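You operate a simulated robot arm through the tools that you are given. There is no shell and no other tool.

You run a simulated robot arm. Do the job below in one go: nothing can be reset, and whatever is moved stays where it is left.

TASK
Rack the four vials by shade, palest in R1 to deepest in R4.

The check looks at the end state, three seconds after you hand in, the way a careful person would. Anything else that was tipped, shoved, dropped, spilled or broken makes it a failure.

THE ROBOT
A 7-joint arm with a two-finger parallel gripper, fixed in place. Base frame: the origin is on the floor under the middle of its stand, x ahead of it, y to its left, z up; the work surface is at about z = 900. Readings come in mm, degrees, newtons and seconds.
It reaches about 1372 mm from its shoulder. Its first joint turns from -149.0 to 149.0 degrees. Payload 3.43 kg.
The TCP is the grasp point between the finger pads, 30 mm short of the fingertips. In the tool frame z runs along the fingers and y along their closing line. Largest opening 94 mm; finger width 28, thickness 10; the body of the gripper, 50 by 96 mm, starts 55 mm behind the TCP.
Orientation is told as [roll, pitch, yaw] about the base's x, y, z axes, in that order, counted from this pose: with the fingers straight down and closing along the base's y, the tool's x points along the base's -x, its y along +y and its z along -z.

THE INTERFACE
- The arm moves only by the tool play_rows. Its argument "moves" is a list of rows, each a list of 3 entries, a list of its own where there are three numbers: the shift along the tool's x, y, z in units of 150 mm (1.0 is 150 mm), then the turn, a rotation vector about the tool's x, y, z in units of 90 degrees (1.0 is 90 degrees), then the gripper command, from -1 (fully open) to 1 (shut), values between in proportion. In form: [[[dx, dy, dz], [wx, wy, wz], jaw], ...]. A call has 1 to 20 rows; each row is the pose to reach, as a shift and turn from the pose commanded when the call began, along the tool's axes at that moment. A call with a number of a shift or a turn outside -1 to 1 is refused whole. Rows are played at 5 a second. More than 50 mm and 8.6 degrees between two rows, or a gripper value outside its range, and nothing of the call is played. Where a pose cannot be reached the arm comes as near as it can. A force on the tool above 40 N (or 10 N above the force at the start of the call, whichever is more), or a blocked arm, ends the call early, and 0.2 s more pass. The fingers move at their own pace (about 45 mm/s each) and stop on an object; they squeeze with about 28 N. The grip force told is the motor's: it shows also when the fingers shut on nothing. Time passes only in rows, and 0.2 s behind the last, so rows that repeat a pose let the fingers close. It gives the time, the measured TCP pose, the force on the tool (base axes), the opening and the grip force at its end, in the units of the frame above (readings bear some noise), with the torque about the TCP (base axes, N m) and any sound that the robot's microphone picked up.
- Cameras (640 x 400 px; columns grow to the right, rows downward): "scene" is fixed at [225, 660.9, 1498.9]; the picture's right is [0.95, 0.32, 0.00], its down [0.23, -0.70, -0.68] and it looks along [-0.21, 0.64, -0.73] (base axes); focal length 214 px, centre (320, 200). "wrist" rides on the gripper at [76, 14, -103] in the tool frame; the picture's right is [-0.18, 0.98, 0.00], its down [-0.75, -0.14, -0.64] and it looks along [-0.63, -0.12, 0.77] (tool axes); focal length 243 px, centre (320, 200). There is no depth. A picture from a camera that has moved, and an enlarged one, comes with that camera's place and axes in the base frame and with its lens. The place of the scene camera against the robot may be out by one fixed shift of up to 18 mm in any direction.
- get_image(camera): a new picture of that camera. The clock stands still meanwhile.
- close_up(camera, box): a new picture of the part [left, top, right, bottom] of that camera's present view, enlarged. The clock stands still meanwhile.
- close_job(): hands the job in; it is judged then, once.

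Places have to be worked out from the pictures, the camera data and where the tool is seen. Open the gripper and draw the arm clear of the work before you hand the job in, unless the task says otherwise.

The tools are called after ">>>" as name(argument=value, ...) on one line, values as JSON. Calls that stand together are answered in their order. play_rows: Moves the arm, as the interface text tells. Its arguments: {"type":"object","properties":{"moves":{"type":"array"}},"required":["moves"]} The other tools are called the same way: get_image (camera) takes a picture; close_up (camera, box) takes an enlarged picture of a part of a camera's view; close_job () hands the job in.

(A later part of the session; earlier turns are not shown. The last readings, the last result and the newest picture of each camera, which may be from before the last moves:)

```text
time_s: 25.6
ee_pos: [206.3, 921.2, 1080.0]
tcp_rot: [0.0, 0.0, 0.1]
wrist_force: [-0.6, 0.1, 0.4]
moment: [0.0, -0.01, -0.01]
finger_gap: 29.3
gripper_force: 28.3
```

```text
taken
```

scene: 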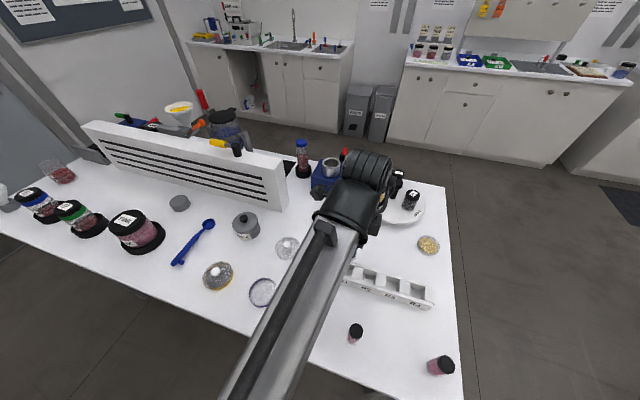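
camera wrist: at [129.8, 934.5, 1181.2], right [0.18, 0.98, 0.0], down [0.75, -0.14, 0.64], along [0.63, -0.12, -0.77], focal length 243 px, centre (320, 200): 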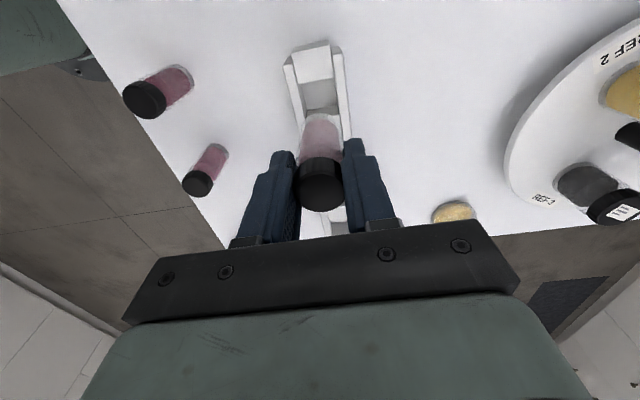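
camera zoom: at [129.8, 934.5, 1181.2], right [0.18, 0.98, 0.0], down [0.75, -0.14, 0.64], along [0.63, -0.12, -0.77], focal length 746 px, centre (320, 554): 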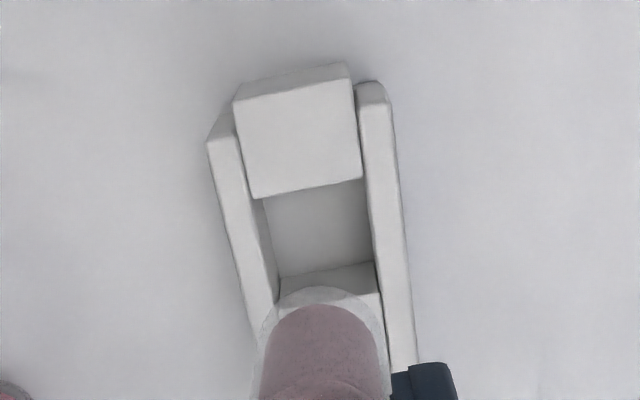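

The slot centre measured from here is about (207.5, 919.8), so I need +1.5 mm in x and −1 mm in y. I'll lower until the vial bottom is just above the rack and check alignment again.

>>> play_rows(moves=[[[-0.01, -0.007, 0.1], [0, 0, 0], 1], [[-0.01, -0.007, 0.2], [0, 0, 0], 1], [[-0.01, -0.007, 0.3], [0, 0, 0], 1], [[-0.01, -0.007, 0.4], [0, 0, 0], 1], [[-0.01, -0.007, 0.44], [0, 0, 0], 1], [[-0.01, -0.007, 0.44], [0, 0, 0], 1]])

>>> get_image(camera="wrist")

>>> close_up(camera="wrist", box=[240, 40, 400, 170])

>>> close_up(camera="scene", box=[310, 220, 420, 300])

```text
time_s: 27.0
ee_pos: [209.6, 920.9, 1014.4]
tcp_rot: [0.1, 0.0, 0.1]
wrist_force: [-0.1, -0.2, -1.3]
moment: [-0.01, -0.03, -0.02]
finger_gap: 29.4
gripper_force: 28.5
```

```text
taken
camera wrist: at [131.6, 934.4, 1115.8], right [0.18, 0.98, 0.0], down [0.75, -0.14, 0.64], along [0.63, -0.12, -0.77], focal length 243 px, centre (320, 200)
```

wrist: 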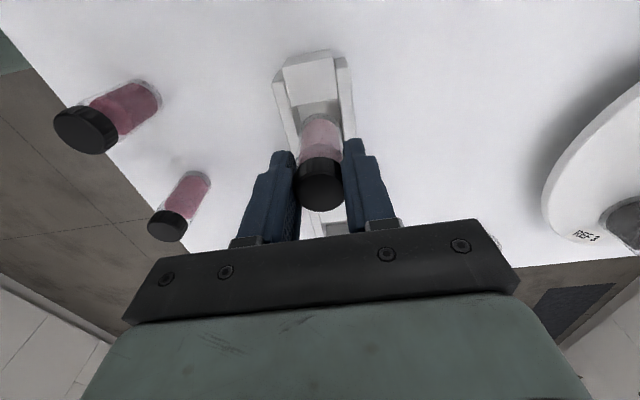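

```text
3.08 times, centred on (320, 105) of wrist
camera zoom: at [131.6, 934.4, 1115.8], right [0.18, 0.98, 0.0], down [0.75, -0.14, 0.64], along [0.63, -0.12, -0.77], focal length 746 px, centre (320, 492)
```

zoom: 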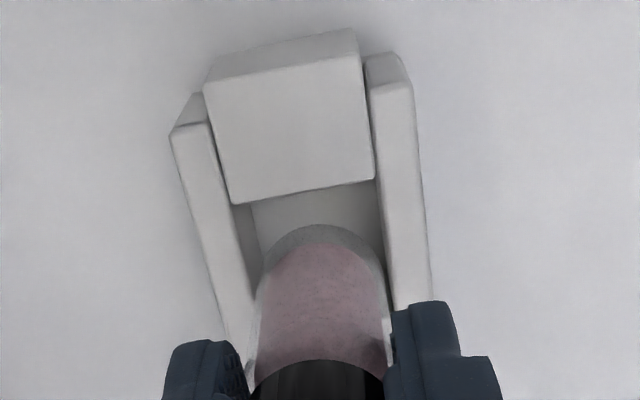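

```text
5.00 times, centred on (365, 260) of scene
camera zoom: at [225.0, 660.9, 1498.9], right [0.95, 0.32, 0.0], down [0.23, -0.7, -0.68], along [-0.21, 0.64, -0.73], focal length 1072 px, centre (95, -100)
```

zoom: 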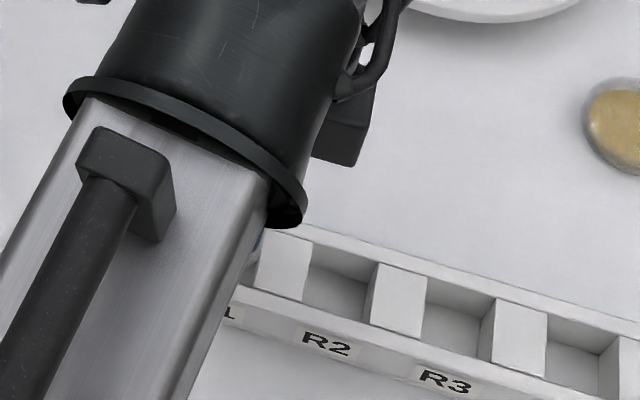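

The slot centre again measures about (207, 919.7), so I'll correct about 1 mm in x and y. Then I'll lower the vial into the slot, slowing near the floor.

>>> play_rows(moves=[[[0.007, -0.006, 0.0], [0, 0, 0], 1], [[0.007, -0.006, 0.06], [0, 0, 0], 1], [[0.007, -0.006, 0.12], [0, 0, 0], 1], [[0.007, -0.006, 0.17], [0, 0, 0], 1], [[0.007, -0.006, 0.21], [0, 0, 0], 1], [[0.007, -0.006, 0.235], [0, 0, 0], 1], [[0.007, -0.006, 0.25], [0, 0, 0], 1], [[0.007, -0.006, 0.25], [0, 0, 0], 1]])

>>> get_image(camera="wrist")

>>> close_up(camera="wrist", box=[240, 40, 400, 170])

```text
time_s: 28.8
ee_pos: [207.6, 917.6, 977.5]
tcp_rot: [0.3, -0.1, 0.2]
wrist_force: [-0.1, 2.3, 6.1]
moment: [0.17, -0.02, 0.02]
finger_gap: 29.2
gripper_force: 28.1
```

```text
taken
camera wrist: at [131.0, 931.7, 1079.0], right [0.18, 0.98, 0.0], down [0.75, -0.14, 0.64], along [0.63, -0.11, -0.77], focal length 243 px, centre (320, 200)
```

wrist: 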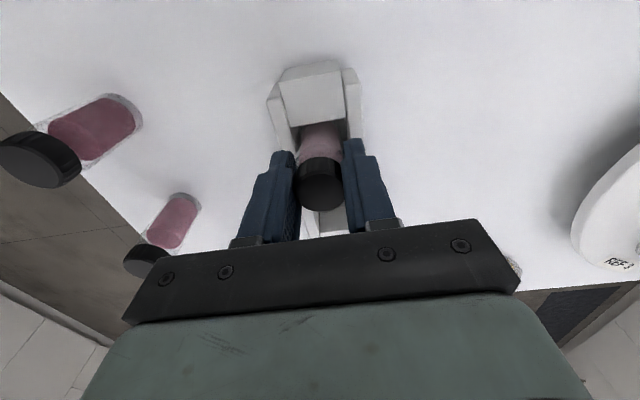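

```text
3.08 times, centred on (320, 105) of wrist
camera zoom: at [131.0, 931.7, 1079.0], right [0.18, 0.98, 0.0], down [0.75, -0.14, 0.64], along [0.63, -0.11, -0.77], focal length 746 px, centre (320, 492)
```

zoom: 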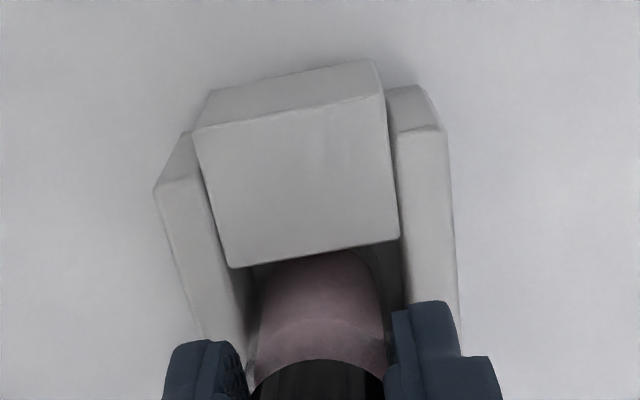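

There's contact: 6 N vertical and 2.3 N sideways, with y at 917.6, so the vial is brushing the near rail. I'll shift +2 mm in y and re-read the forces.

>>> play_rows(moves=[[[0, 0.007, -0.01], [0, 0, 0], 1], [[0, 0.014, -0.01], [0, 0, 0], 1], [[0, 0.014, -0.01], [0, 0, 0], 1], [[0, 0.014, -0.01], [0, 0, 0], 1]])

>>> close_up(camera="wrist", box=[240, 60, 400, 190])

>>> close_up(camera="scene", box=[310, 220, 450, 310])

```text
time_s: 29.8
ee_pos: [207.6, 920.0, 978.9]
tcp_rot: [0.0, 0.0, 0.0]
wrist_force: [-0.9, -1.0, -0.4]
moment: [-0.02, 0.01, -0.02]
finger_gap: 29.4
gripper_force: 28.0
```

```text
3.08 times, centred on (320, 125) of wrist
camera zoom: at [131.1, 933.5, 1080.3], right [0.18, 0.98, 0.0], down [0.75, -0.14, 0.64], along [0.63, -0.12, -0.77], focal length 746 px, centre (320, 431)
```

zoom: 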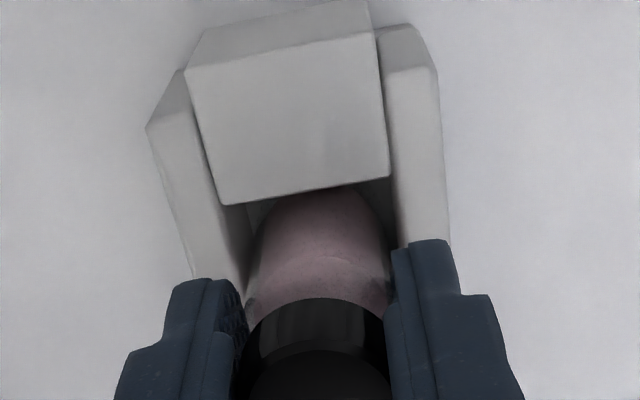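

```text
4.44 times, centred on (380, 265) of scene
camera zoom: at [225.0, 660.9, 1498.9], right [0.95, 0.32, 0.0], down [0.23, -0.7, -0.68], along [-0.21, 0.64, -0.73], focal length 953 px, centre (53, -89)
```

zoom: 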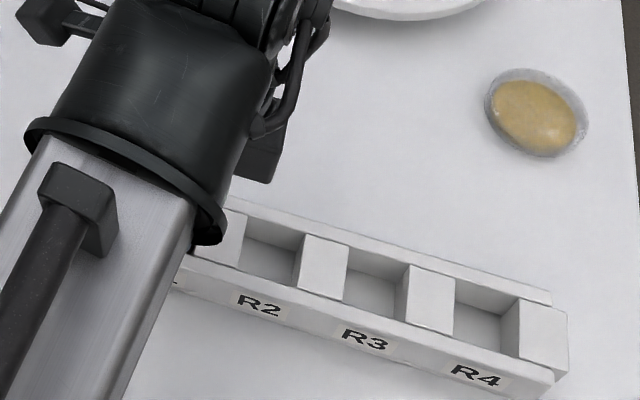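

Sideways force is gone and the vial is free in the slot. I'll lower in 1–2 mm steps to find the floor.

>>> play_rows(moves=[[[0, 0, 0.007], [0, 0, 0], 1], [[0, 0, 0.014], [0, 0, 0], 1], [[0, 0, 0.014], [0, 0, 0], 1]])

```text
time_s: 30.6
ee_pos: [207.8, 920.2, 977.6]
tcp_rot: [0.2, 0.0, 0.1]
wrist_force: [0.6, 1.1, 9.7]
moment: [-0.01, -0.06, 0.02]
finger_gap: 29.2
gripper_force: 27.4
```

Floor contact is confirmed at 9.7 N, with the fingertips about 12 mm above the rails. I'll ease off 0.7 mm, open, and rise.

>>> play_rows(moves=[[[0, 0, -0.005], [0, 0, 0], 1], [[0, 0, -0.005], [0, 0, 0], 0.35], [[0, 0, -0.005], [0, 0, 0], 0.2], [[0, 0, -0.005], [0, 0, 0], 0.0], [[0, 0, -0.005], [0, 0, 0], -0.3], [[0, 0, -0.005], [0, 0, 0], -0.3], [[0, 0, -0.1], [0, 0, 0], -0.3], [[0, 0, -0.25], [0, 0, 0], -0.3], [[0, 0, -0.4], [0, 0, 0], -0.5], [[0, 0, -0.6], [0, 0, 0], -1], [[0, 0, -0.7], [0, 0, 0], -1], [[0, 0, -0.7], [0, 0, 0], -1]])

>>> get_image(camera="wrist")

>>> close_up(camera="wrist", box=[240, 20, 400, 150])

```text
time_s: 33.2
ee_pos: [204.8, 921.8, 1078.4]
tcp_rot: [0.1, 0.0, 0.1]
wrist_force: [0.5, -0.7, -0.3]
moment: [-0.02, -0.01, 0.02]
finger_gap: 93.8
gripper_force: 0.0
```

```text
taken
camera wrist: at [128.1, 935.9, 1180.9], right [0.18, 0.98, 0.0], down [0.75, -0.14, 0.64], along [0.63, -0.12, -0.77], focal length 243 px, centre (320, 200)
```

wrist: 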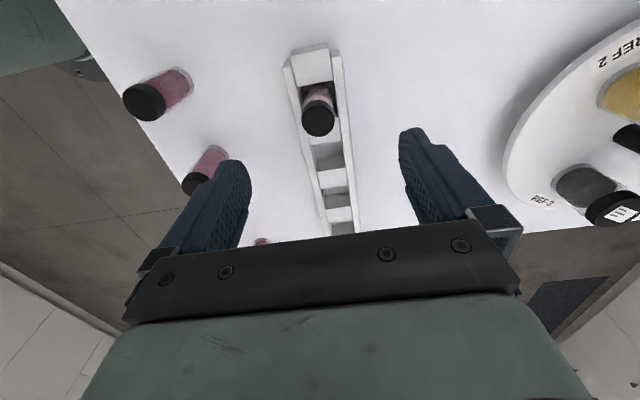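

```text
3.08 times, centred on (320, 85) of wrist
camera zoom: at [128.1, 935.9, 1180.9], right [0.18, 0.98, 0.0], down [0.75, -0.14, 0.64], along [0.63, -0.12, -0.77], focal length 746 px, centre (320, 554)
```

zoom: 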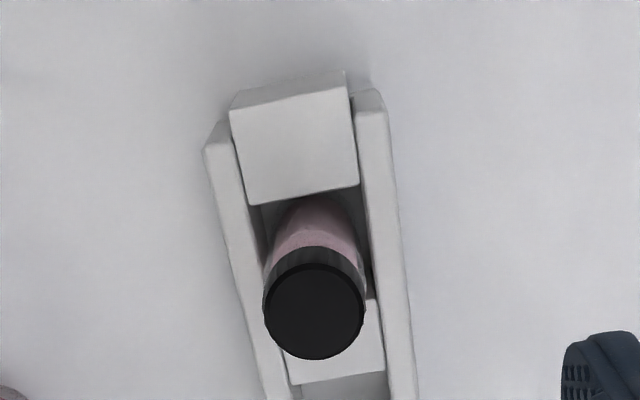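

V3 stands upright in R1. Next I'll go above V2, near (258, 775).

>>> play_rows(moves=[[[-0.06, -0.16, 0], [0, 0, 0], -1], [[-0.12, -0.32, 0], [0, 0, 0], -1], [[-0.18, -0.49, 0], [0, 0, 0], -1], [[-0.24, -0.65, 0.05], [0, 0, 0], -1], [[-0.3, -0.82, 0.1], [0, 0, 0], -1], [[-0.35, -0.973, 0.2], [0, 0, 0], -1], [[-0.35, -0.973, 0.227], [0, 0, 0], -1], [[-0.35, -0.973, 0.227], [0, 0, 0], -1]])

>>> close_up(camera="wrist", box=[240, 80, 400, 210])

```text
time_s: 35.0
ee_pos: [259.8, 774.9, 1046.0]
tcp_rot: [0.1, 0.0, 0.1]
wrist_force: [0.0, -0.6, 0.4]
moment: [0.0, -0.01, 0.0]
finger_gap: 93.9
gripper_force: 0.1
```

```text
3.08 times, centred on (320, 145) of wrist
camera zoom: at [183.9, 788.5, 1148.0], right [0.18, 0.98, 0.0], down [0.75, -0.14, 0.64], along [0.63, -0.12, -0.77], focal length 746 px, centre (320, 369)
```

zoom: 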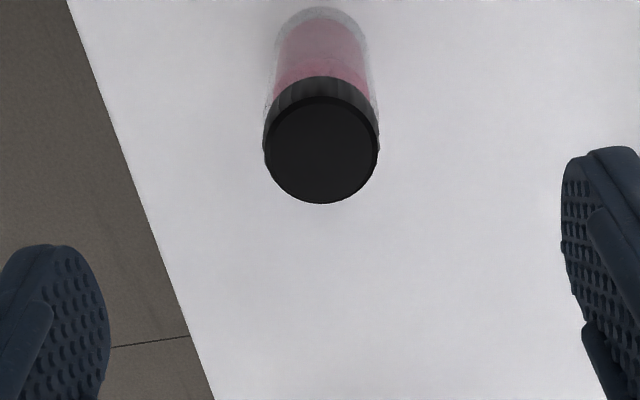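

V2's cap centre is (259, 774.8), already aligned. I'll go straight down to grasp height.

>>> play_rows(moves=[[[0.003, 0, 0.1], [0, 0, 0], -1], [[0.003, 0, 0.2], [0, 0, 0], -1], [[0.003, 0, 0.3], [0, 0, 0], -1], [[0.003, 0, 0.4], [0, 0, 0], -1], [[0.003, 0, 0.48], [0, 0, 0], -1], [[0.003, 0, 0.497], [0, 0, 0], -1], [[0.003, 0, 0.497], [0, 0, 0], -1]])

>>> close_up(camera="wrist", box=[230, 100, 410, 220])

```text
time_s: 36.6
ee_pos: [260.6, 773.1, 973.6]
tcp_rot: [0.1, 0.0, 0.1]
wrist_force: [0.2, 0.4, -0.4]
moment: [-0.02, 0.01, -0.02]
finger_gap: 94.1
gripper_force: 0.1
```

```text
3.33 times, centred on (320, 160) of wrist
camera zoom: at [183.4, 787.5, 1074.2], right [0.18, 0.98, 0.0], down [0.75, -0.14, 0.64], along [0.63, -0.12, -0.77], focal length 809 px, centre (320, 333)
```

zoom: 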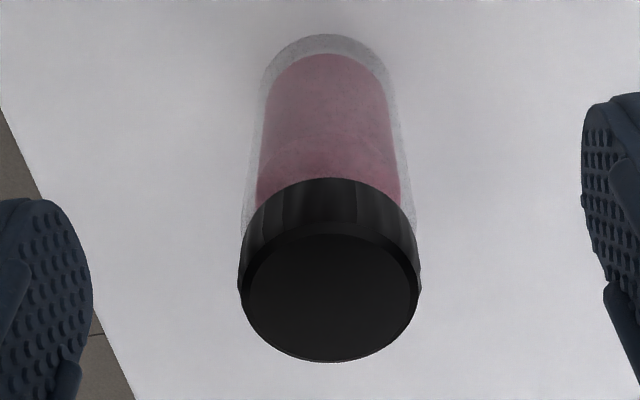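

I need +1.6 mm in y. I'll adjust and then close in stages.

>>> play_rows(moves=[[[0, 0.011, 0.008], [0, 0, 0], -1], [[0, 0.011, 0.008], [0, 0, 0], -0.4], [[0, 0.011, 0.008], [0, 0, 0], 0.0], [[0, 0.011, 0.008], [0, 0, 0], 0.2], [[0, 0.011, 0.008], [0, 0, 0], 0.3], [[0, 0.011, 0.008], [0, 0, 0], 0.4], [[0, 0.011, 0.008], [0, 0, 0], 0.6], [[0, 0.011, 0.008], [0, 0, 0], 1], [[0, 0.011, 0.008], [0, 0, 0], 1], [[0, 0.011, 0.008], [0, 0, 0], 1]])

>>> get_image(camera="wrist")

```text
time_s: 38.8
ee_pos: [259.6, 775.2, 972.4]
tcp_rot: [0.2, 0.0, 0.1]
wrist_force: [-0.3, -0.1, 0.8]
moment: [0.03, -0.03, -0.01]
finger_gap: 29.4
gripper_force: 28.1
```

```text
taken
camera wrist: at [182.8, 789.6, 1073.6], right [0.18, 0.98, 0.0], down [0.75, -0.14, 0.64], along [0.63, -0.12, -0.77], focal length 243 px, centre (320, 200)
```

wrist: 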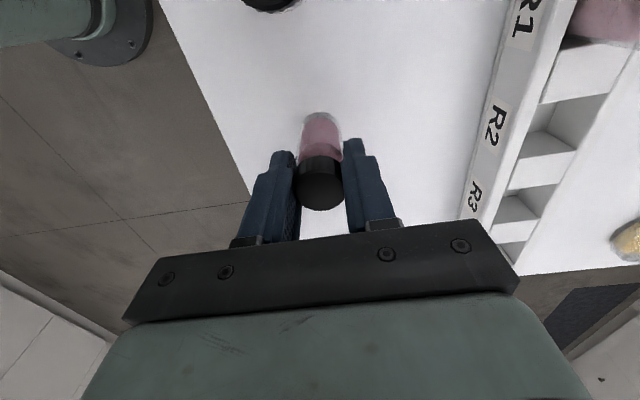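

V2 is held. I'll lift 110 mm, then carry it over to R2, near (270.5, 919.7).

>>> play_rows(moves=[[[0, 0, -0.05], [0, 0, 0], 1], [[0, 0, -0.15], [0, 0, 0], 1], [[0, 0, -0.3], [0, 0, 0], 1], [[0, 0, -0.45], [0, 0, 0], 1], [[0, 0, -0.6], [0, 0, 0], 1], [[0, 0, -0.72], [0, 0, 0], 1], [[0, 0, -0.72], [0, 0, 0], 1]])

>>> play_rows(moves=[[[-0.012, 0.16, 0], [0, 0, 0], 1], [[-0.024, 0.32, 0], [0, 0, 0], 1], [[-0.036, 0.48, 0], [0, 0, 0], 1], [[-0.048, 0.64, 0], [0, 0, 0], 1], [[-0.06, 0.8, 0], [0, 0, 0], 1], [[-0.073, 0.963, 0], [0, 0, 0], 1], [[-0.073, 0.963, 0], [0, 0, 0], 1], [[-0.073, 0.963, 0], [0, 0, 0], 1]])

>>> get_image(camera="wrist")

>>> close_up(camera="wrist", box=[240, 20, 400, 150])

```text
time_s: 40.4
ee_pos: [261.5, 776.8, 1078.7]
tcp_rot: [0.1, 0.0, 0.1]
wrist_force: [-0.4, 0.1, -1.4]
moment: [-0.01, 0.04, -0.02]
finger_gap: 29.5
gripper_force: 28.3
```

```text
time_s: 42.2
ee_pos: [272.5, 919.3, 1078.3]
tcp_rot: [0.1, -0.1, 0.1]
wrist_force: [-0.4, 0.3, 0.1]
moment: [-0.02, -0.03, -0.04]
finger_gap: 29.1
gripper_force: 28.4
```

```text
taken
camera wrist: at [196.4, 932.8, 1179.9], right [0.18, 0.98, 0.0], down [0.75, -0.14, 0.64], along [0.63, -0.12, -0.77], focal length 243 px, centre (320, 200)
```

wrist: 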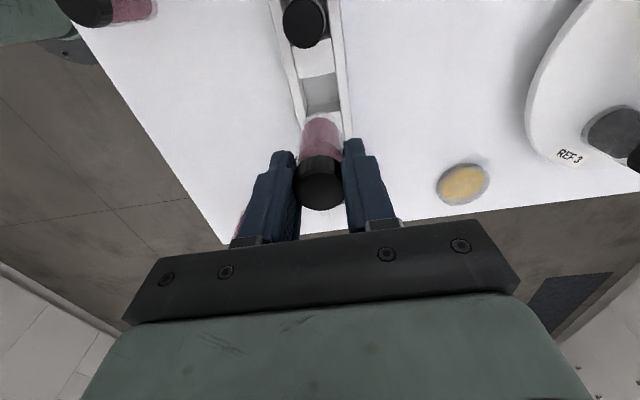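

```text
3.08 times, centred on (320, 85) of wrist
camera zoom: at [196.4, 932.8, 1179.9], right [0.18, 0.98, 0.0], down [0.75, -0.14, 0.64], along [0.63, -0.12, -0.77], focal length 746 px, centre (320, 554)
```

zoom: 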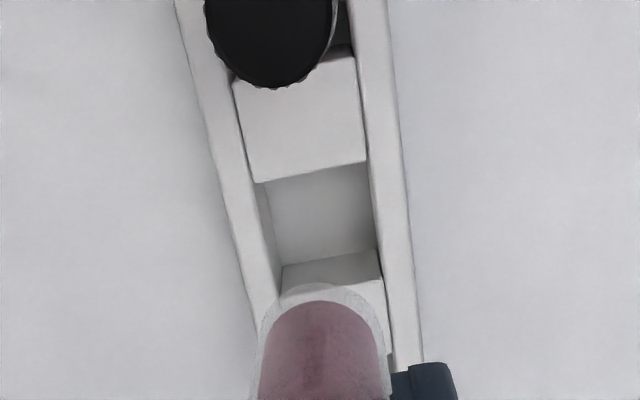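

Slot R2 measures about (269.3, 920), so I need −3 mm in x and +1 mm in y. I'll lower to just above the rack and recheck.

>>> play_rows(moves=[[[0.021, 0.006, 0.1], [0, 0, 0], 1], [[0.021, 0.006, 0.2], [0, 0, 0], 1], [[0.021, 0.006, 0.3], [0, 0, 0], 1], [[0.021, 0.006, 0.4], [0, 0, 0], 1], [[0.021, 0.006, 0.43], [0, 0, 0], 1], [[0.021, 0.006, 0.43], [0, 0, 0], 1]])

>>> close_up(camera="wrist", box=[240, 40, 400, 170])

```text
time_s: 43.6
ee_pos: [265.8, 922.1, 1015.2]
tcp_rot: [0.1, 0.0, 0.2]
wrist_force: [1.1, 0.7, -0.8]
moment: [0.0, -0.04, 0.0]
finger_gap: 29.4
gripper_force: 27.9
```

```text
3.08 times, centred on (320, 105) of wrist
camera zoom: at [189.8, 936.0, 1117.0], right [0.18, 0.98, 0.0], down [0.75, -0.14, 0.64], along [0.63, -0.12, -0.77], focal length 746 px, centre (320, 492)
```

zoom: 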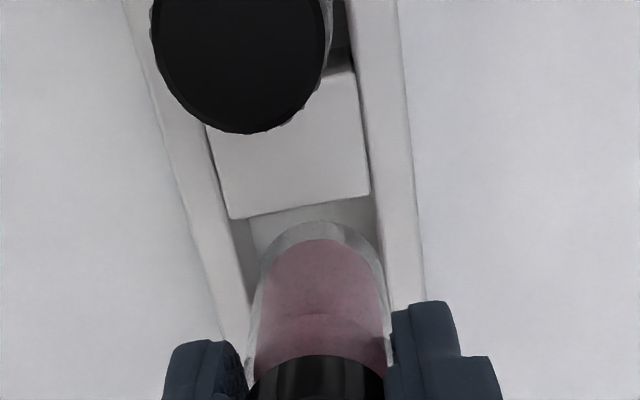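

The tool now reads (265.8, 922), so the arm overshot. I'll correct by +3.4 mm in x and −2.2 mm in y at this height and recheck before inserting.

>>> play_rows(moves=[[[-0.012, -0.008, 0], [0, 0, 0], 1], [[-0.022, -0.014, 0], [0, 0, 0], 1], [[-0.022, -0.014, 0], [0, 0, 0], 1], [[-0.022, -0.014, 0], [0, 0, 0], 1]])

>>> close_up(camera="wrist", box=[240, 40, 400, 170])

```text
time_s: 44.6
ee_pos: [268.9, 920.0, 1015.2]
tcp_rot: [0.1, 0.1, 0.2]
wrist_force: [-0.2, -0.4, -0.3]
moment: [-0.02, -0.01, 0.02]
finger_gap: 29.4
gripper_force: 28.4
```

```text
3.08 times, centred on (320, 105) of wrist
camera zoom: at [192.4, 933.1, 1116.8], right [0.18, 0.98, 0.0], down [0.75, -0.14, 0.64], along [0.63, -0.12, -0.77], focal length 746 px, centre (320, 492)
```

zoom: 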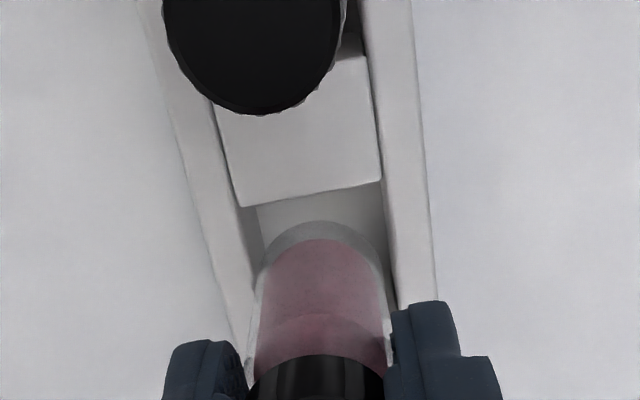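

Aligned at (268.9, 920.0). I'll lower partly into the slot and check the readings.

>>> play_rows(moves=[[[0, 0, 0.04], [0, 0, 0], 1], [[0, 0, 0.08], [0, 0, 0], 1], [[0, 0, 0.12], [0, 0, 0], 1], [[0, 0, 0.15], [0, 0, 0], 1], [[0, 0, 0.15], [0, 0, 0], 1]])

```text
time_s: 45.8
ee_pos: [271.2, 918.5, 992.8]
tcp_rot: [0.0, 0.0, 0.2]
wrist_force: [0.3, 0.1, 0.2]
moment: [0.02, 0.0, 0.02]
finger_gap: 29.3
gripper_force: 28.5
```

It drifted slightly to (271.2, 918.5) with no contact. I'll correct back to the slot centre while lowering further.

>>> play_rows(moves=[[[0.012, 0.009, 0], [0, 0, 0], 1], [[0.012, 0.009, 0.02], [0, 0, 0], 1], [[0.012, 0.009, 0.04], [0, 0, 0], 1], [[0.012, 0.009, 0.06], [0, 0, 0], 1], [[0.012, 0.009, 0.075], [0, 0, 0], 1], [[0.012, 0.009, 0.075], [0, 0, 0], 1]])

>>> close_up(camera="wrist", box=[240, 60, 400, 190])

```text
time_s: 47.2
ee_pos: [269.5, 921.2, 980.7]
tcp_rot: [0.1, -0.1, 0.1]
wrist_force: [0.1, 0.4, -0.6]
moment: [-0.04, 0.0, -0.01]
finger_gap: 29.2
gripper_force: 28.4
```

```text
3.08 times, centred on (320, 125) of wrist
camera zoom: at [191.7, 934.8, 1082.6], right [0.18, 0.98, 0.0], down [0.75, -0.14, 0.64], along [0.63, -0.12, -0.77], focal length 746 px, centre (320, 431)
```

zoom: 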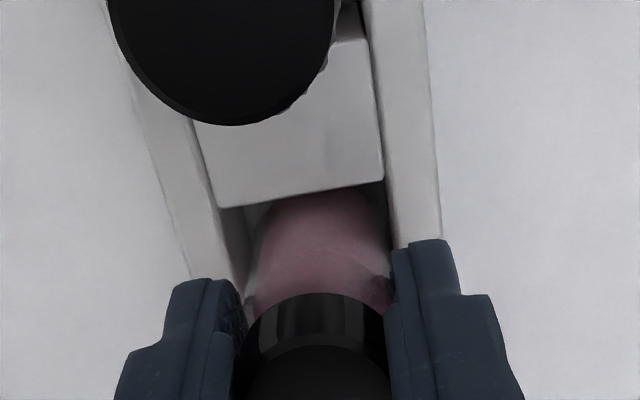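

It's still free. I'll lower gently to touch the floor, with −1 mm in y.

>>> play_rows(moves=[[[0, -0.006, 0.006], [0, 0, 0], 1], [[0, -0.006, 0.012], [0, 0, 0], 1], [[0, -0.006, 0.018], [0, 0, 0], 1], [[0, -0.006, 0.018], [0, 0, 0], 1]])

```text
time_s: 48.2
ee_pos: [268.3, 921.2, 979.6]
tcp_rot: [0.1, 0.0, 0.1]
wrist_force: [0.0, 0.1, -0.4]
moment: [-0.01, 0.0, 0.02]
finger_gap: 29.6
gripper_force: 28.3
```

No contact yet at 979.6, so I'll continue down in small steps.

>>> play_rows(moves=[[[0, -0.004, 0.006], [0, 0, 0], 1], [[0, -0.004, 0.012], [0, 0, 0], 1], [[0, -0.004, 0.018], [0, 0, 0], 1], [[0, -0.004, 0.018], [0, 0, 0], 1]])

```text
time_s: 49.2
ee_pos: [267.7, 919.6, 976.0]
tcp_rot: [0.2, -0.1, 0.1]
wrist_force: [-0.6, 2.7, 15.4]
moment: [0.22, 0.0, 0.02]
finger_gap: 29.3
gripper_force: 27.9
```

Floor contact at 15 N. I'll back off about 1.5 mm and read before opening.

>>> play_rows(moves=[[[-0.004, 0, -0.006], [0, 0, 0], 1], [[-0.004, 0, -0.01], [0, 0, 0], 1], [[-0.004, 0, -0.01], [0, 0, 0], 1]])

>>> close_up(camera="wrist", box=[240, 60, 400, 190])

```text
time_s: 50.0
ee_pos: [268.9, 920.9, 976.3]
tcp_rot: [0.1, 0.0, 0.1]
wrist_force: [-0.2, 0.3, -0.9]
moment: [0.02, 0.02, -0.02]
finger_gap: 29.3
gripper_force: 28.1
```

```text
3.08 times, centred on (320, 125) of wrist
camera zoom: at [192.4, 934.5, 1079.0], right [0.18, 0.98, 0.0], down [0.75, -0.14, 0.64], along [0.63, -0.12, -0.77], focal length 746 px, centre (320, 431)
```

zoom: 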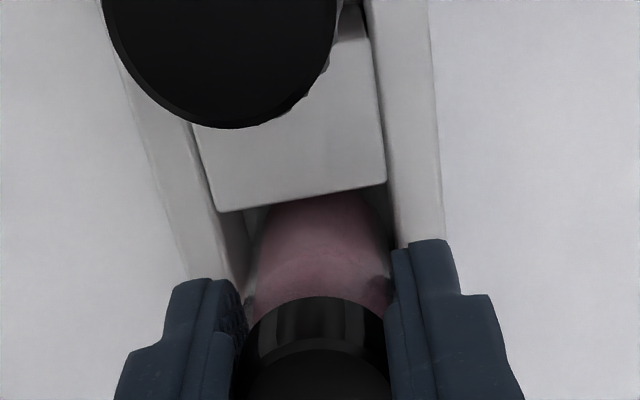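

The forces are zero and the vial is within about a millimetre of the floor. I'll open and rise.

>>> play_rows(moves=[[[0, 0, 0], [0, 0, 0], 1], [[0, 0, 0], [0, 0, 0], 0.35], [[0, 0, 0], [0, 0, 0], 0.2], [[0, 0, 0], [0, 0, 0], 0.0], [[0, 0, 0], [0, 0, 0], -0.3], [[0, 0, 0], [0, 0, 0], -0.3], [[0, 0, -0.1], [0, 0, 0], -0.3], [[0, 0, -0.25], [0, 0, 0], -0.3], [[0, 0, -0.4], [0, 0, 0], -0.5], [[0, 0, -0.6], [0, 0, 0], -1], [[0, 0, -0.7], [0, 0, 0], -1], [[0, 0, -0.7], [0, 0, 0], -1]])

>>> get_image(camera="wrist")

>>> get_image(camera="scene")

```text
time_s: 52.6
ee_pos: [268.8, 918.3, 1082.2]
tcp_rot: [0.0, 0.0, 0.1]
wrist_force: [-0.4, 0.2, 0.2]
moment: [-0.02, 0.0, 0.0]
finger_gap: 94.0
gripper_force: 0.1
```

```text
taken
camera wrist: at [193.0, 932.3, 1184.2], right [0.18, 0.98, 0.0], down [0.75, -0.14, 0.64], along [0.63, -0.12, -0.77], focal length 243 px, centre (320, 200)
```

wrist: 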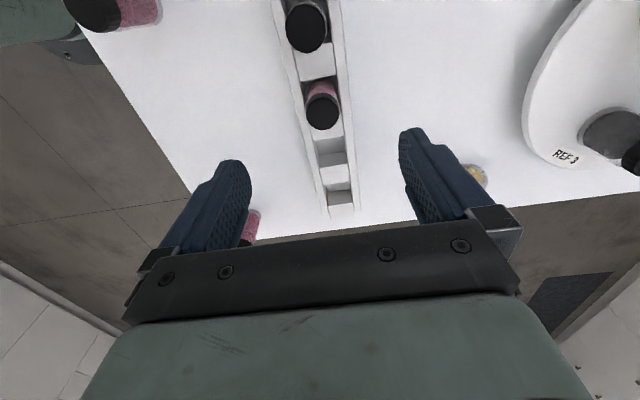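

```text
taken
```

scene: 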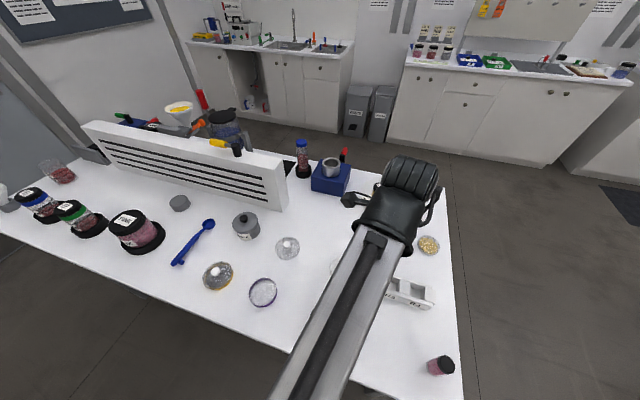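

V2 stands in R2. Next I'll go to V1, near (168, 775), and compare its shade directly with V4 before choosing its slot.

>>> play_rows(moves=[[[0.1, -0.14, 0], [0, 0, 0], -1], [[0.2, -0.28, 0], [0, 0, 0], -1], [[0.3, -0.42, 0], [0, 0, 0], -1], [[0.4, -0.56, 0], [0, 0, 0], -1], [[0.5, -0.7, 0.05], [0, 0, 0], -1], [[0.6, -0.84, 0.12], [0, 0, 0], -1], [[0.673, -0.953, 0.2], [0, 0, 0], -1], [[0.673, -0.953, 0.24], [0, 0, 0], -1], [[0.673, -0.953, 0.24], [0, 0, 0], -1]])

>>> close_up(camera="wrist", box=[240, 80, 400, 210])

```text
time_s: 54.6
ee_pos: [169.0, 776.7, 1046.2]
tcp_rot: [0.1, 0.1, 0.1]
wrist_force: [1.4, -0.3, 0.5]
moment: [-0.02, -0.01, 0.01]
finger_gap: 94.1
gripper_force: 0.1
```

```text
3.08 times, centred on (320, 145) of wrist
camera zoom: at [91.9, 790.1, 1147.3], right [0.18, 0.98, 0.0], down [0.75, -0.14, 0.64], along [0.63, -0.12, -0.77], focal length 746 px, centre (320, 369)
```

zoom: 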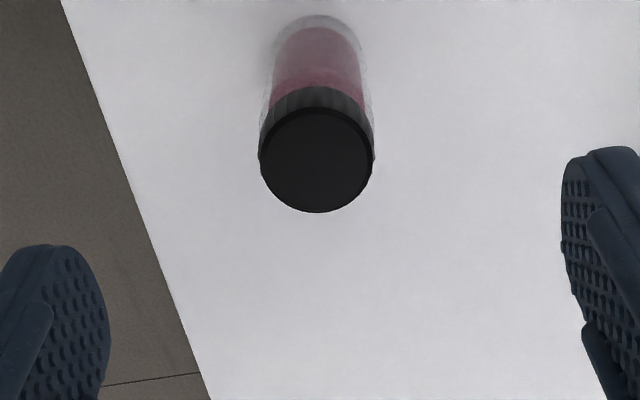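

V1's cap centre is (168.5, 775). I'll descend with −1.5 mm in y and check.

>>> play_rows(moves=[[[0, -0.009, 0.1], [0, 0, 0], -1], [[0, -0.009, 0.2], [0, 0, 0], -1], [[0, -0.009, 0.3], [0, 0, 0], -1], [[0, -0.009, 0.4], [0, 0, 0], -1], [[0, -0.009, 0.48], [0, 0, 0], -1], [[0, -0.009, 0.497], [0, 0, 0], -1], [[0, -0.009, 0.497], [0, 0, 0], -1]])

>>> close_up(camera="wrist", box=[230, 100, 410, 220])

```text
time_s: 56.2
ee_pos: [168.5, 774.1, 971.6]
tcp_rot: [0.1, 0.0, 0.0]
wrist_force: [0.2, -0.9, 0.5]
moment: [-0.01, -0.01, 0.02]
finger_gap: 94.0
gripper_force: 0.1
```

```text
3.33 times, centred on (320, 160) of wrist
camera zoom: at [91.4, 787.7, 1074.0], right [0.18, 0.98, 0.0], down [0.75, -0.14, 0.64], along [0.63, -0.12, -0.77], focal length 809 px, centre (320, 333)
```

zoom: 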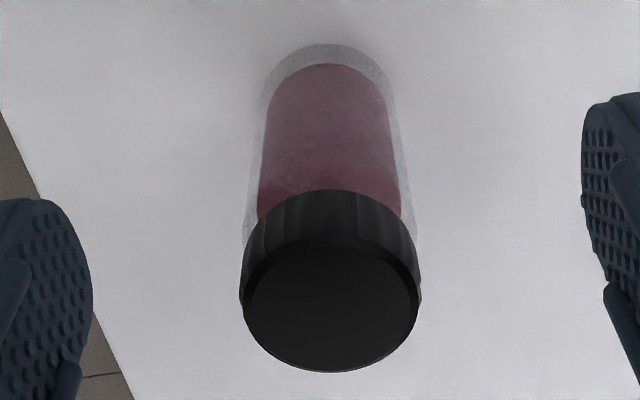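

I've recorded V1 from the grasp pose. Before picking it up I'll take the identical view of V4, so I'll rise and move over to V4.

>>> play_rows(moves=[[[0, 0, -0.1], [0, 0, 0], -1], [[0, 0, -0.25], [0, 0, 0], -1], [[0, 0, -0.4], [0, 0, 0], -1], [[0, 0, -0.55], [0, 0, 0], -1], [[-0.1, 0, -0.67], [0, 0, 0], -1], [[-0.3, 0, -0.67], [0, 0, 0], -1], [[-0.5, 0, -0.67], [0, 0, 0], -1], [[-0.7, 0, -0.67], [0, 0, 0], -1], [[-0.9, 0, -0.67], [0, 0, 0], -1], [[-1.0, 0, -0.67], [0, 0, 0], -1], [[-1.0, 0, -0.67], [0, 0, 0], -1]])

>>> play_rows(moves=[[[-0.2, 0, 0], [0, 0, 0], -1], [[-0.4, 0, 0], [0, 0, 0], -1], [[-0.6, 0, 0], [0, 0, 0], -1], [[-0.75, 0, 0], [0, 0, 0], -1], [[-0.8, 0, 0.1], [0, 0, 0], -1], [[-0.8, 0, 0.2], [0, 0, 0], -1], [[-0.8, 0, 0.2], [0, 0, 0], -1]])

>>> close_up(camera="wrist", box=[240, 80, 400, 210])

>>> close_up(camera="scene", box=[300, 302, 332, 338])

```text
time_s: 58.6
ee_pos: [317.2, 774.2, 1072.2]
tcp_rot: [0.1, 0.0, 0.1]
wrist_force: [0.7, 0.3, -0.4]
moment: [-0.03, 0.01, 0.0]
finger_gap: 94.1
gripper_force: 0.1
```

```text
time_s: 60.2
ee_pos: [438.2, 775.2, 1041.4]
tcp_rot: [0.1, -0.1, 0.1]
wrist_force: [-0.1, 0.2, -0.6]
moment: [-0.02, 0.02, 0.0]
finger_gap: 94.0
gripper_force: 0.0
```

```text
3.08 times, centred on (320, 145) of wrist
camera zoom: at [362.9, 789.4, 1143.6], right [0.18, 0.98, 0.0], down [0.75, -0.14, 0.64], along [0.63, -0.12, -0.77], focal length 746 px, centre (320, 369)
```

zoom: 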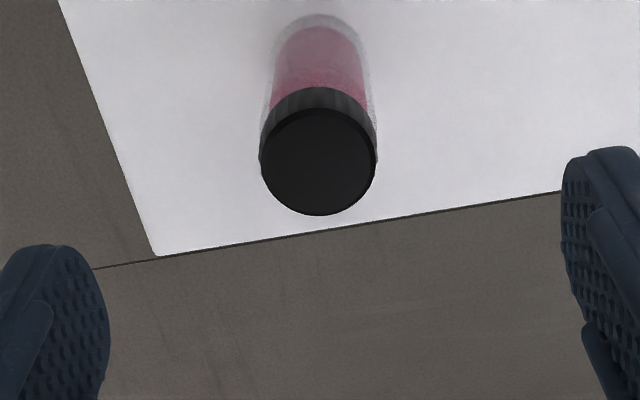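

```text
11.11 times, centred on (316, 320) of scene
camera zoom: at [225.0, 660.9, 1498.9], right [0.95, 0.32, 0.0], down [0.23, -0.7, -0.68], along [-0.21, 0.64, -0.73], focal length 2383 px, centre (364, -1133)
```

zoom: 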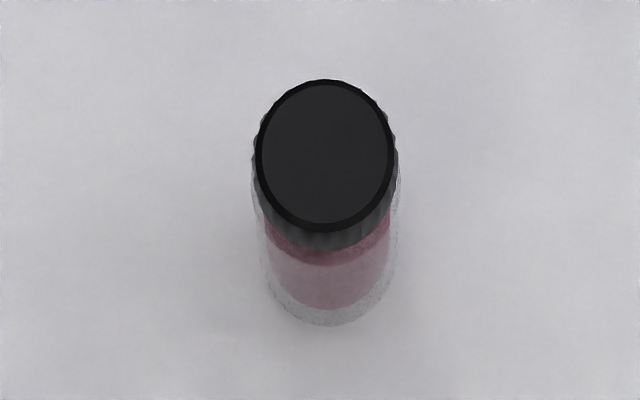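

V4 is aligned at (438.8, 775). I'll descend to the grasp pose for the same-geometry shade picture.

>>> play_rows(moves=[[[0, 0, 0.1], [0, 0, 0], -1], [[0, 0, 0.2], [0, 0, 0], -1], [[0, 0, 0.3], [0, 0, 0], -1], [[0, 0, 0.4], [0, 0, 0], -1], [[0, 0, 0.46], [0, 0, 0], -1], [[0, 0, 0.468], [0, 0, 0], -1], [[0, 0, 0.468], [0, 0, 0], -1]])

>>> close_up(camera="wrist", box=[230, 100, 410, 220])

```text
time_s: 61.8
ee_pos: [438.1, 774.0, 971.5]
tcp_rot: [0.1, 0.0, 0.1]
wrist_force: [-0.1, -0.1, -0.7]
moment: [-0.02, 0.01, 0.0]
finger_gap: 94.1
gripper_force: 0.0
```

```text
3.33 times, centred on (320, 160) of wrist
camera zoom: at [360.9, 789.3, 1073.5], right [0.18, 0.98, 0.0], down [0.75, -0.14, 0.64], along [0.63, -0.12, -0.77], focal length 809 px, centre (320, 333)
```

zoom: 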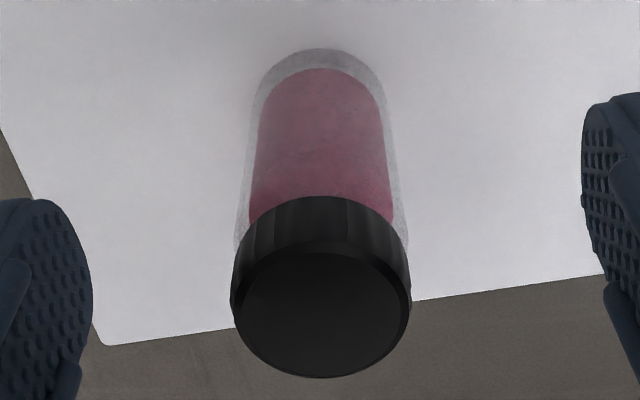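

From identical geometry V1 looks darker and duller while V4 looks brighter and more saturated, so the two are close. To judge them fairly I'll stand V4 on the free spot near V1, at about (270, 775), where the scene camera views both symmetrically. V4 is centred, so I'll grip it now.

>>> play_rows(moves=[[[0, 0, 0], [0, 0, 0], -0.4], [[0, 0, 0], [0, 0, 0], 0.0], [[0, 0, 0], [0, 0, 0], 0.2], [[0, 0, 0], [0, 0, 0], 0.3], [[0, 0, 0], [0, 0, 0], 0.4], [[0, 0, 0], [0, 0, 0], 0.6], [[0, 0, 0], [0, 0, 0], 1], [[0, 0, 0], [0, 0, 0], 1], [[0, 0, 0], [0, 0, 0], 1]])

>>> play_rows(moves=[[[0, 0, -0.05], [0, 0, 0], 1], [[0, 0, -0.15], [0, 0, 0], 1], [[0, 0, -0.3], [0, 0, 0], 1], [[0, 0, -0.4], [0, 0, 0], 1], [[0, 0, -0.4], [0, 0, 0], 1]])

>>> get_image(camera="wrist")

```text
time_s: 63.8
ee_pos: [437.0, 774.8, 972.4]
tcp_rot: [0.1, 0.0, 0.1]
wrist_force: [0.4, 0.0, 0.8]
moment: [-0.03, 0.0, -0.01]
finger_gap: 29.3
gripper_force: 28.0
```

```text
time_s: 65.0
ee_pos: [436.6, 774.8, 1031.9]
tcp_rot: [0.1, -0.1, 0.1]
wrist_force: [-0.2, -0.7, -0.4]
moment: [-0.01, 0.02, -0.02]
finger_gap: 29.4
gripper_force: 28.4
```

```text
taken
camera wrist: at [360.8, 788.5, 1133.8], right [0.18, 0.98, 0.0], down [0.75, -0.14, 0.64], along [0.63, -0.12, -0.77], focal length 243 px, centre (320, 200)
```

wrist: 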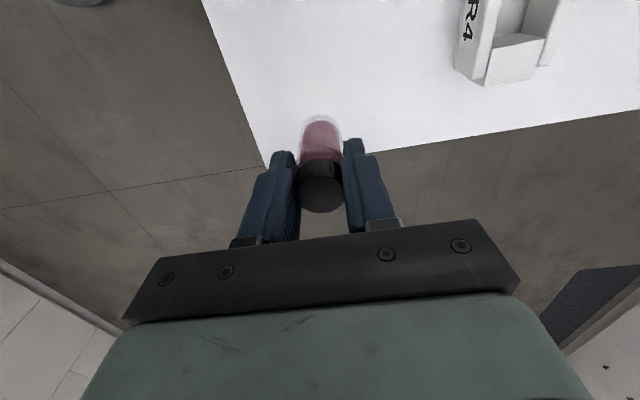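

V4 is lifted. I'll carry it toward (278, 775).

>>> play_rows(moves=[[[0.15, 0, 0], [0, 0, 0], 1], [[0.35, 0, 0], [0, 0, 0], 1], [[0.55, 0, 0], [0, 0, 0], 1], [[0.75, 0, 0], [0, 0, 0], 1], [[0.95, 0, 0], [0, 0, 0], 1], [[1.0, 0, 0], [0, 0, 0], 1], [[1.0, 0, 0], [0, 0, 0], 1]])

>>> play_rows(moves=[[[0.06, 0, 0.1], [0, 0, 0], 1], [[0.06, 0, 0.2], [0, 0, 0], 1], [[0.06, 0, 0.3], [0, 0, 0], 1], [[0.06, 0, 0.36], [0, 0, 0], 1], [[0.06, 0, 0.36], [0, 0, 0], 1]])

```text
time_s: 66.6
ee_pos: [287.2, 774.8, 1032.5]
tcp_rot: [0.1, 0.0, 0.1]
wrist_force: [-0.2, 0.4, 0.0]
moment: [-0.01, 0.03, 0.01]
finger_gap: 29.4
gripper_force: 28.5
```

```text
time_s: 67.8
ee_pos: [279.5, 775.7, 978.8]
tcp_rot: [0.1, -0.1, 0.1]
wrist_force: [-0.3, 0.1, -0.5]
moment: [0.02, -0.02, -0.01]
finger_gap: 29.4
gripper_force: 27.6
```

Now at 978.8, about 6–7 mm above setting down. I'll lower in small steps until I feel the table.

>>> play_rows(moves=[[[0, 0, 0.012], [0, 0, 0], 1], [[0, 0, 0.024], [0, 0, 0], 1], [[0, 0, 0.03], [0, 0, 0], 1], [[0, 0, 0.03], [0, 0, 0], 1]])

>>> play_rows(moves=[[[0, 0, 0.006], [0, 0, 0], 1], [[0, 0, 0.012], [0, 0, 0], 1], [[0, 0, 0.012], [0, 0, 0], 1]])

```text
time_s: 68.8
ee_pos: [278.9, 775.6, 975.0]
tcp_rot: [0.1, 0.0, 0.1]
wrist_force: [0.5, -0.6, 0.4]
moment: [-0.02, 0.02, -0.01]
finger_gap: 29.2
gripper_force: 27.9
```

```text
time_s: 69.6
ee_pos: [279.4, 777.0, 970.9]
tcp_rot: [0.1, 0.0, 0.1]
wrist_force: [-0.6, 0.9, 6.7]
moment: [0.02, -0.02, 0.01]
finger_gap: 29.3
gripper_force: 28.0
```

The vial is on the table at 6.7 N. I'll ease 0.5 mm, release, rise and back the arm away for the comparison.

>>> play_rows(moves=[[[0, 0, -0.003], [0, 0, 0], 1], [[0, 0, -0.003], [0, 0, 0], 0.35], [[0, 0, -0.003], [0, 0, 0], 0.2], [[0, 0, -0.003], [0, 0, 0], 0.0], [[0, 0, -0.003], [0, 0, 0], -0.5], [[0, 0, -0.003], [0, 0, 0], -0.8], [[0, 0, -0.1], [0, 0, 0], -1], [[0, 0, -0.25], [0, 0, 0], -1], [[0, 0, -0.5], [0, 0, 0], -1], [[0, 0, -0.75], [0, 0, 0], -1], [[0, 0, -1.0], [0, 0, 0], -1], [[0, 0, -1.0], [0, 0, 0], -1]])

>>> play_rows(moves=[[[-0.2, 0.2, 0], [0, 0, 0], -1], [[-0.4, 0.4, 0], [0, 0, 0], -1], [[-0.6, 0.6, 0], [0, 0, 0], -1], [[-0.8, 0.8, 0], [0, 0, 0], -1], [[-1.0, 1.0, 0], [0, 0, 0], -1], [[-1.0, 1.0, 0], [0, 0, 0], -1]])

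>>> get_image(camera="scene")

```text
time_s: 72.2
ee_pos: [280.6, 778.9, 1122.8]
tcp_rot: [0.1, 0.0, 0.1]
wrist_force: [-0.1, 0.5, 0.4]
moment: [-0.02, 0.01, -0.01]
finger_gap: 94.0
gripper_force: 0.0
```

```text
time_s: 73.6
ee_pos: [427.3, 923.7, 1124.4]
tcp_rot: [0.1, 0.0, 0.1]
wrist_force: [0.1, 0.3, 0.0]
moment: [0.01, 0.01, 0.01]
finger_gap: 93.9
gripper_force: 0.1
```

```text
taken
```

scene: 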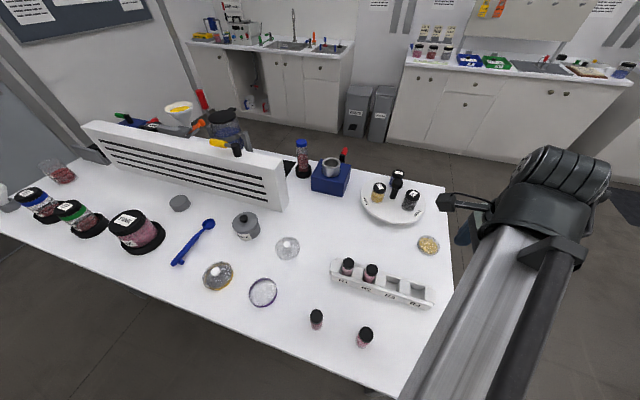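

The arm is clear of the view. I'll zoom in on V1 (left) and V4 (right) together, and on the racked pair.

>>> close_up(camera="scene", box=[296, 296, 392, 356])

>>> close_up(camera="scene", box=[302, 305, 332, 337])

>>> close_up(camera="scene", box=[348, 322, 378, 354])

>>> close_up(camera="scene", box=[325, 250, 445, 315])

```text
6.67 times, centred on (344, 326) of scene
camera zoom: at [225.0, 660.9, 1498.9], right [0.95, 0.32, 0.0], down [0.23, -0.7, -0.68], along [-0.21, 0.64, -0.73], focal length 1430 px, centre (160, -640)
```

zoom: 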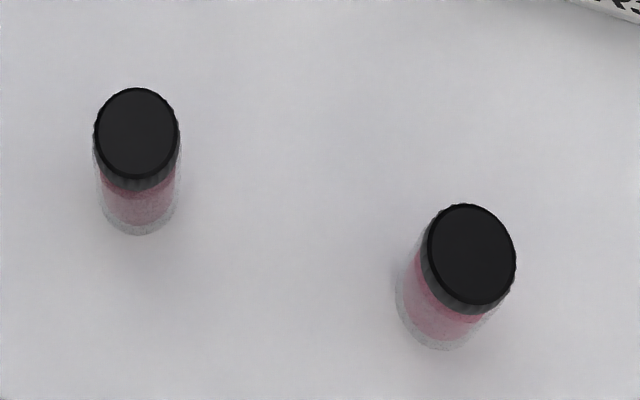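

```text
12.50 times, centred on (317, 321) of scene
camera zoom: at [225.0, 660.9, 1498.9], right [0.95, 0.32, 0.0], down [0.23, -0.7, -0.68], along [-0.21, 0.64, -0.73], focal length 2681 px, centre (358, -1312)
```

zoom: 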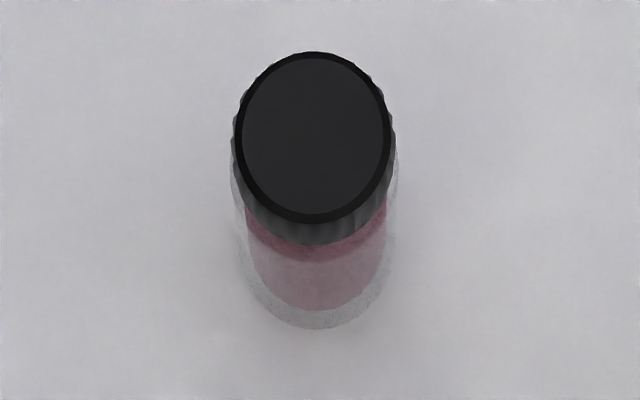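

```text
12.50 times, centred on (363, 338) of scene
camera zoom: at [225.0, 660.9, 1498.9], right [0.95, 0.32, 0.0], down [0.23, -0.7, -0.68], along [-0.21, 0.64, -0.73], focal length 2681 px, centre (-218, -1525)
```

zoom: 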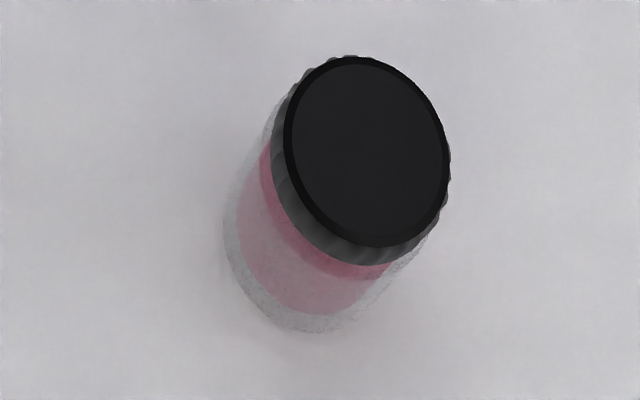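

```text
5.33 times, centred on (385, 282) of scene
camera zoom: at [225.0, 660.9, 1498.9], right [0.95, 0.32, 0.0], down [0.23, -0.7, -0.68], along [-0.21, 0.64, -0.73], focal length 1144 px, centre (-27, -240)
```

zoom: 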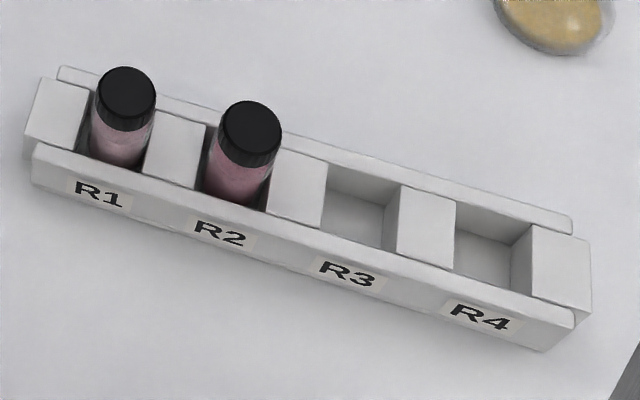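

Side by side in the same light, V1 now looks darker than V4, so my first impression may have come from V4's brighter corner. I'll get another view of both in one picture from the wrist camera at low x.

>>> play_rows(moves=[[[0.25, -0.15, -0.1], [0, 0, 0], -1], [[0.5, -0.3, -0.2], [0, 0, 0], -1], [[0.75, -0.45, -0.28], [0, 0, 0], -1], [[1.0, -0.57, -0.28], [0, 0, 0], -1], [[1.0, -0.57, -0.28], [0, 0, 0], -1]])

>>> play_rows(moves=[[[0.25, 0, 0], [0, 0, 0], -1], [[0.5, 0, 0], [0, 0, 0], -1], [[0.75, 0, 0], [0, 0, 0], -1], [[1.0, 0, 0], [0, 0, 0], -1], [[1.0, 0, 0], [0, 0, 0], -1]])

>>> play_rows(moves=[[[0.25, 0, 0], [0, 0, 0], -1], [[0.46, 0, 0], [0, 0, 0], -1], [[0.46, 0, 0], [0, 0, 0], -1], [[0.46, 0, 0], [0, 0, 0], -1]])

>>> close_up(camera="wrist", box=[240, 110, 400, 240])

>>> close_up(camera="wrist", box=[270, 130, 350, 230])

```text
time_s: 74.8
ee_pos: [278.6, 837.1, 1164.0]
tcp_rot: [0.1, 0.1, 0.1]
wrist_force: [-0.3, 0.2, -0.3]
moment: [0.01, -0.04, 0.02]
finger_gap: 94.1
gripper_force: 0.1
```

```text
time_s: 76.0
ee_pos: [126.2, 841.4, 1163.2]
tcp_rot: [0.2, 0.0, 0.1]
wrist_force: [-0.1, 0.4, -0.6]
moment: [-0.02, 0.01, -0.01]
finger_gap: 94.1
gripper_force: 0.1
```

```text
time_s: 77.0
ee_pos: [60.1, 838.9, 1163.5]
tcp_rot: [0.1, 0.1, 0.1]
wrist_force: [-0.1, 0.1, -0.1]
moment: [0.02, 0.03, 0.04]
finger_gap: 93.9
gripper_force: 0.1
```

```text
3.08 times, centred on (320, 175) of wrist
camera zoom: at [-16.5, 852.8, 1265.3], right [0.18, 0.98, 0.0], down [0.75, -0.14, 0.64], along [0.63, -0.12, -0.77], focal length 746 px, centre (320, 277)
```

zoom: 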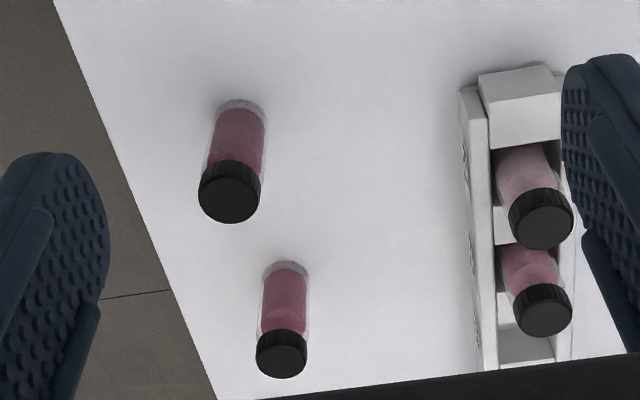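

```text
4.00 times, centred on (310, 180) of wrist
camera zoom: at [-16.5, 852.8, 1265.3], right [0.18, 0.98, 0.0], down [0.75, -0.14, 0.64], along [0.63, -0.12, -0.77], focal length 970 px, centre (360, 280)
```

zoom: 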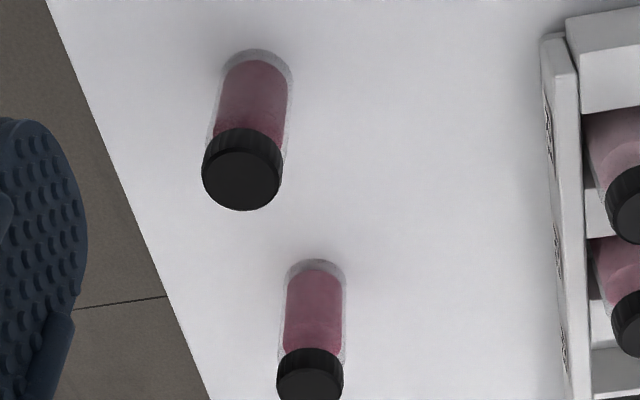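

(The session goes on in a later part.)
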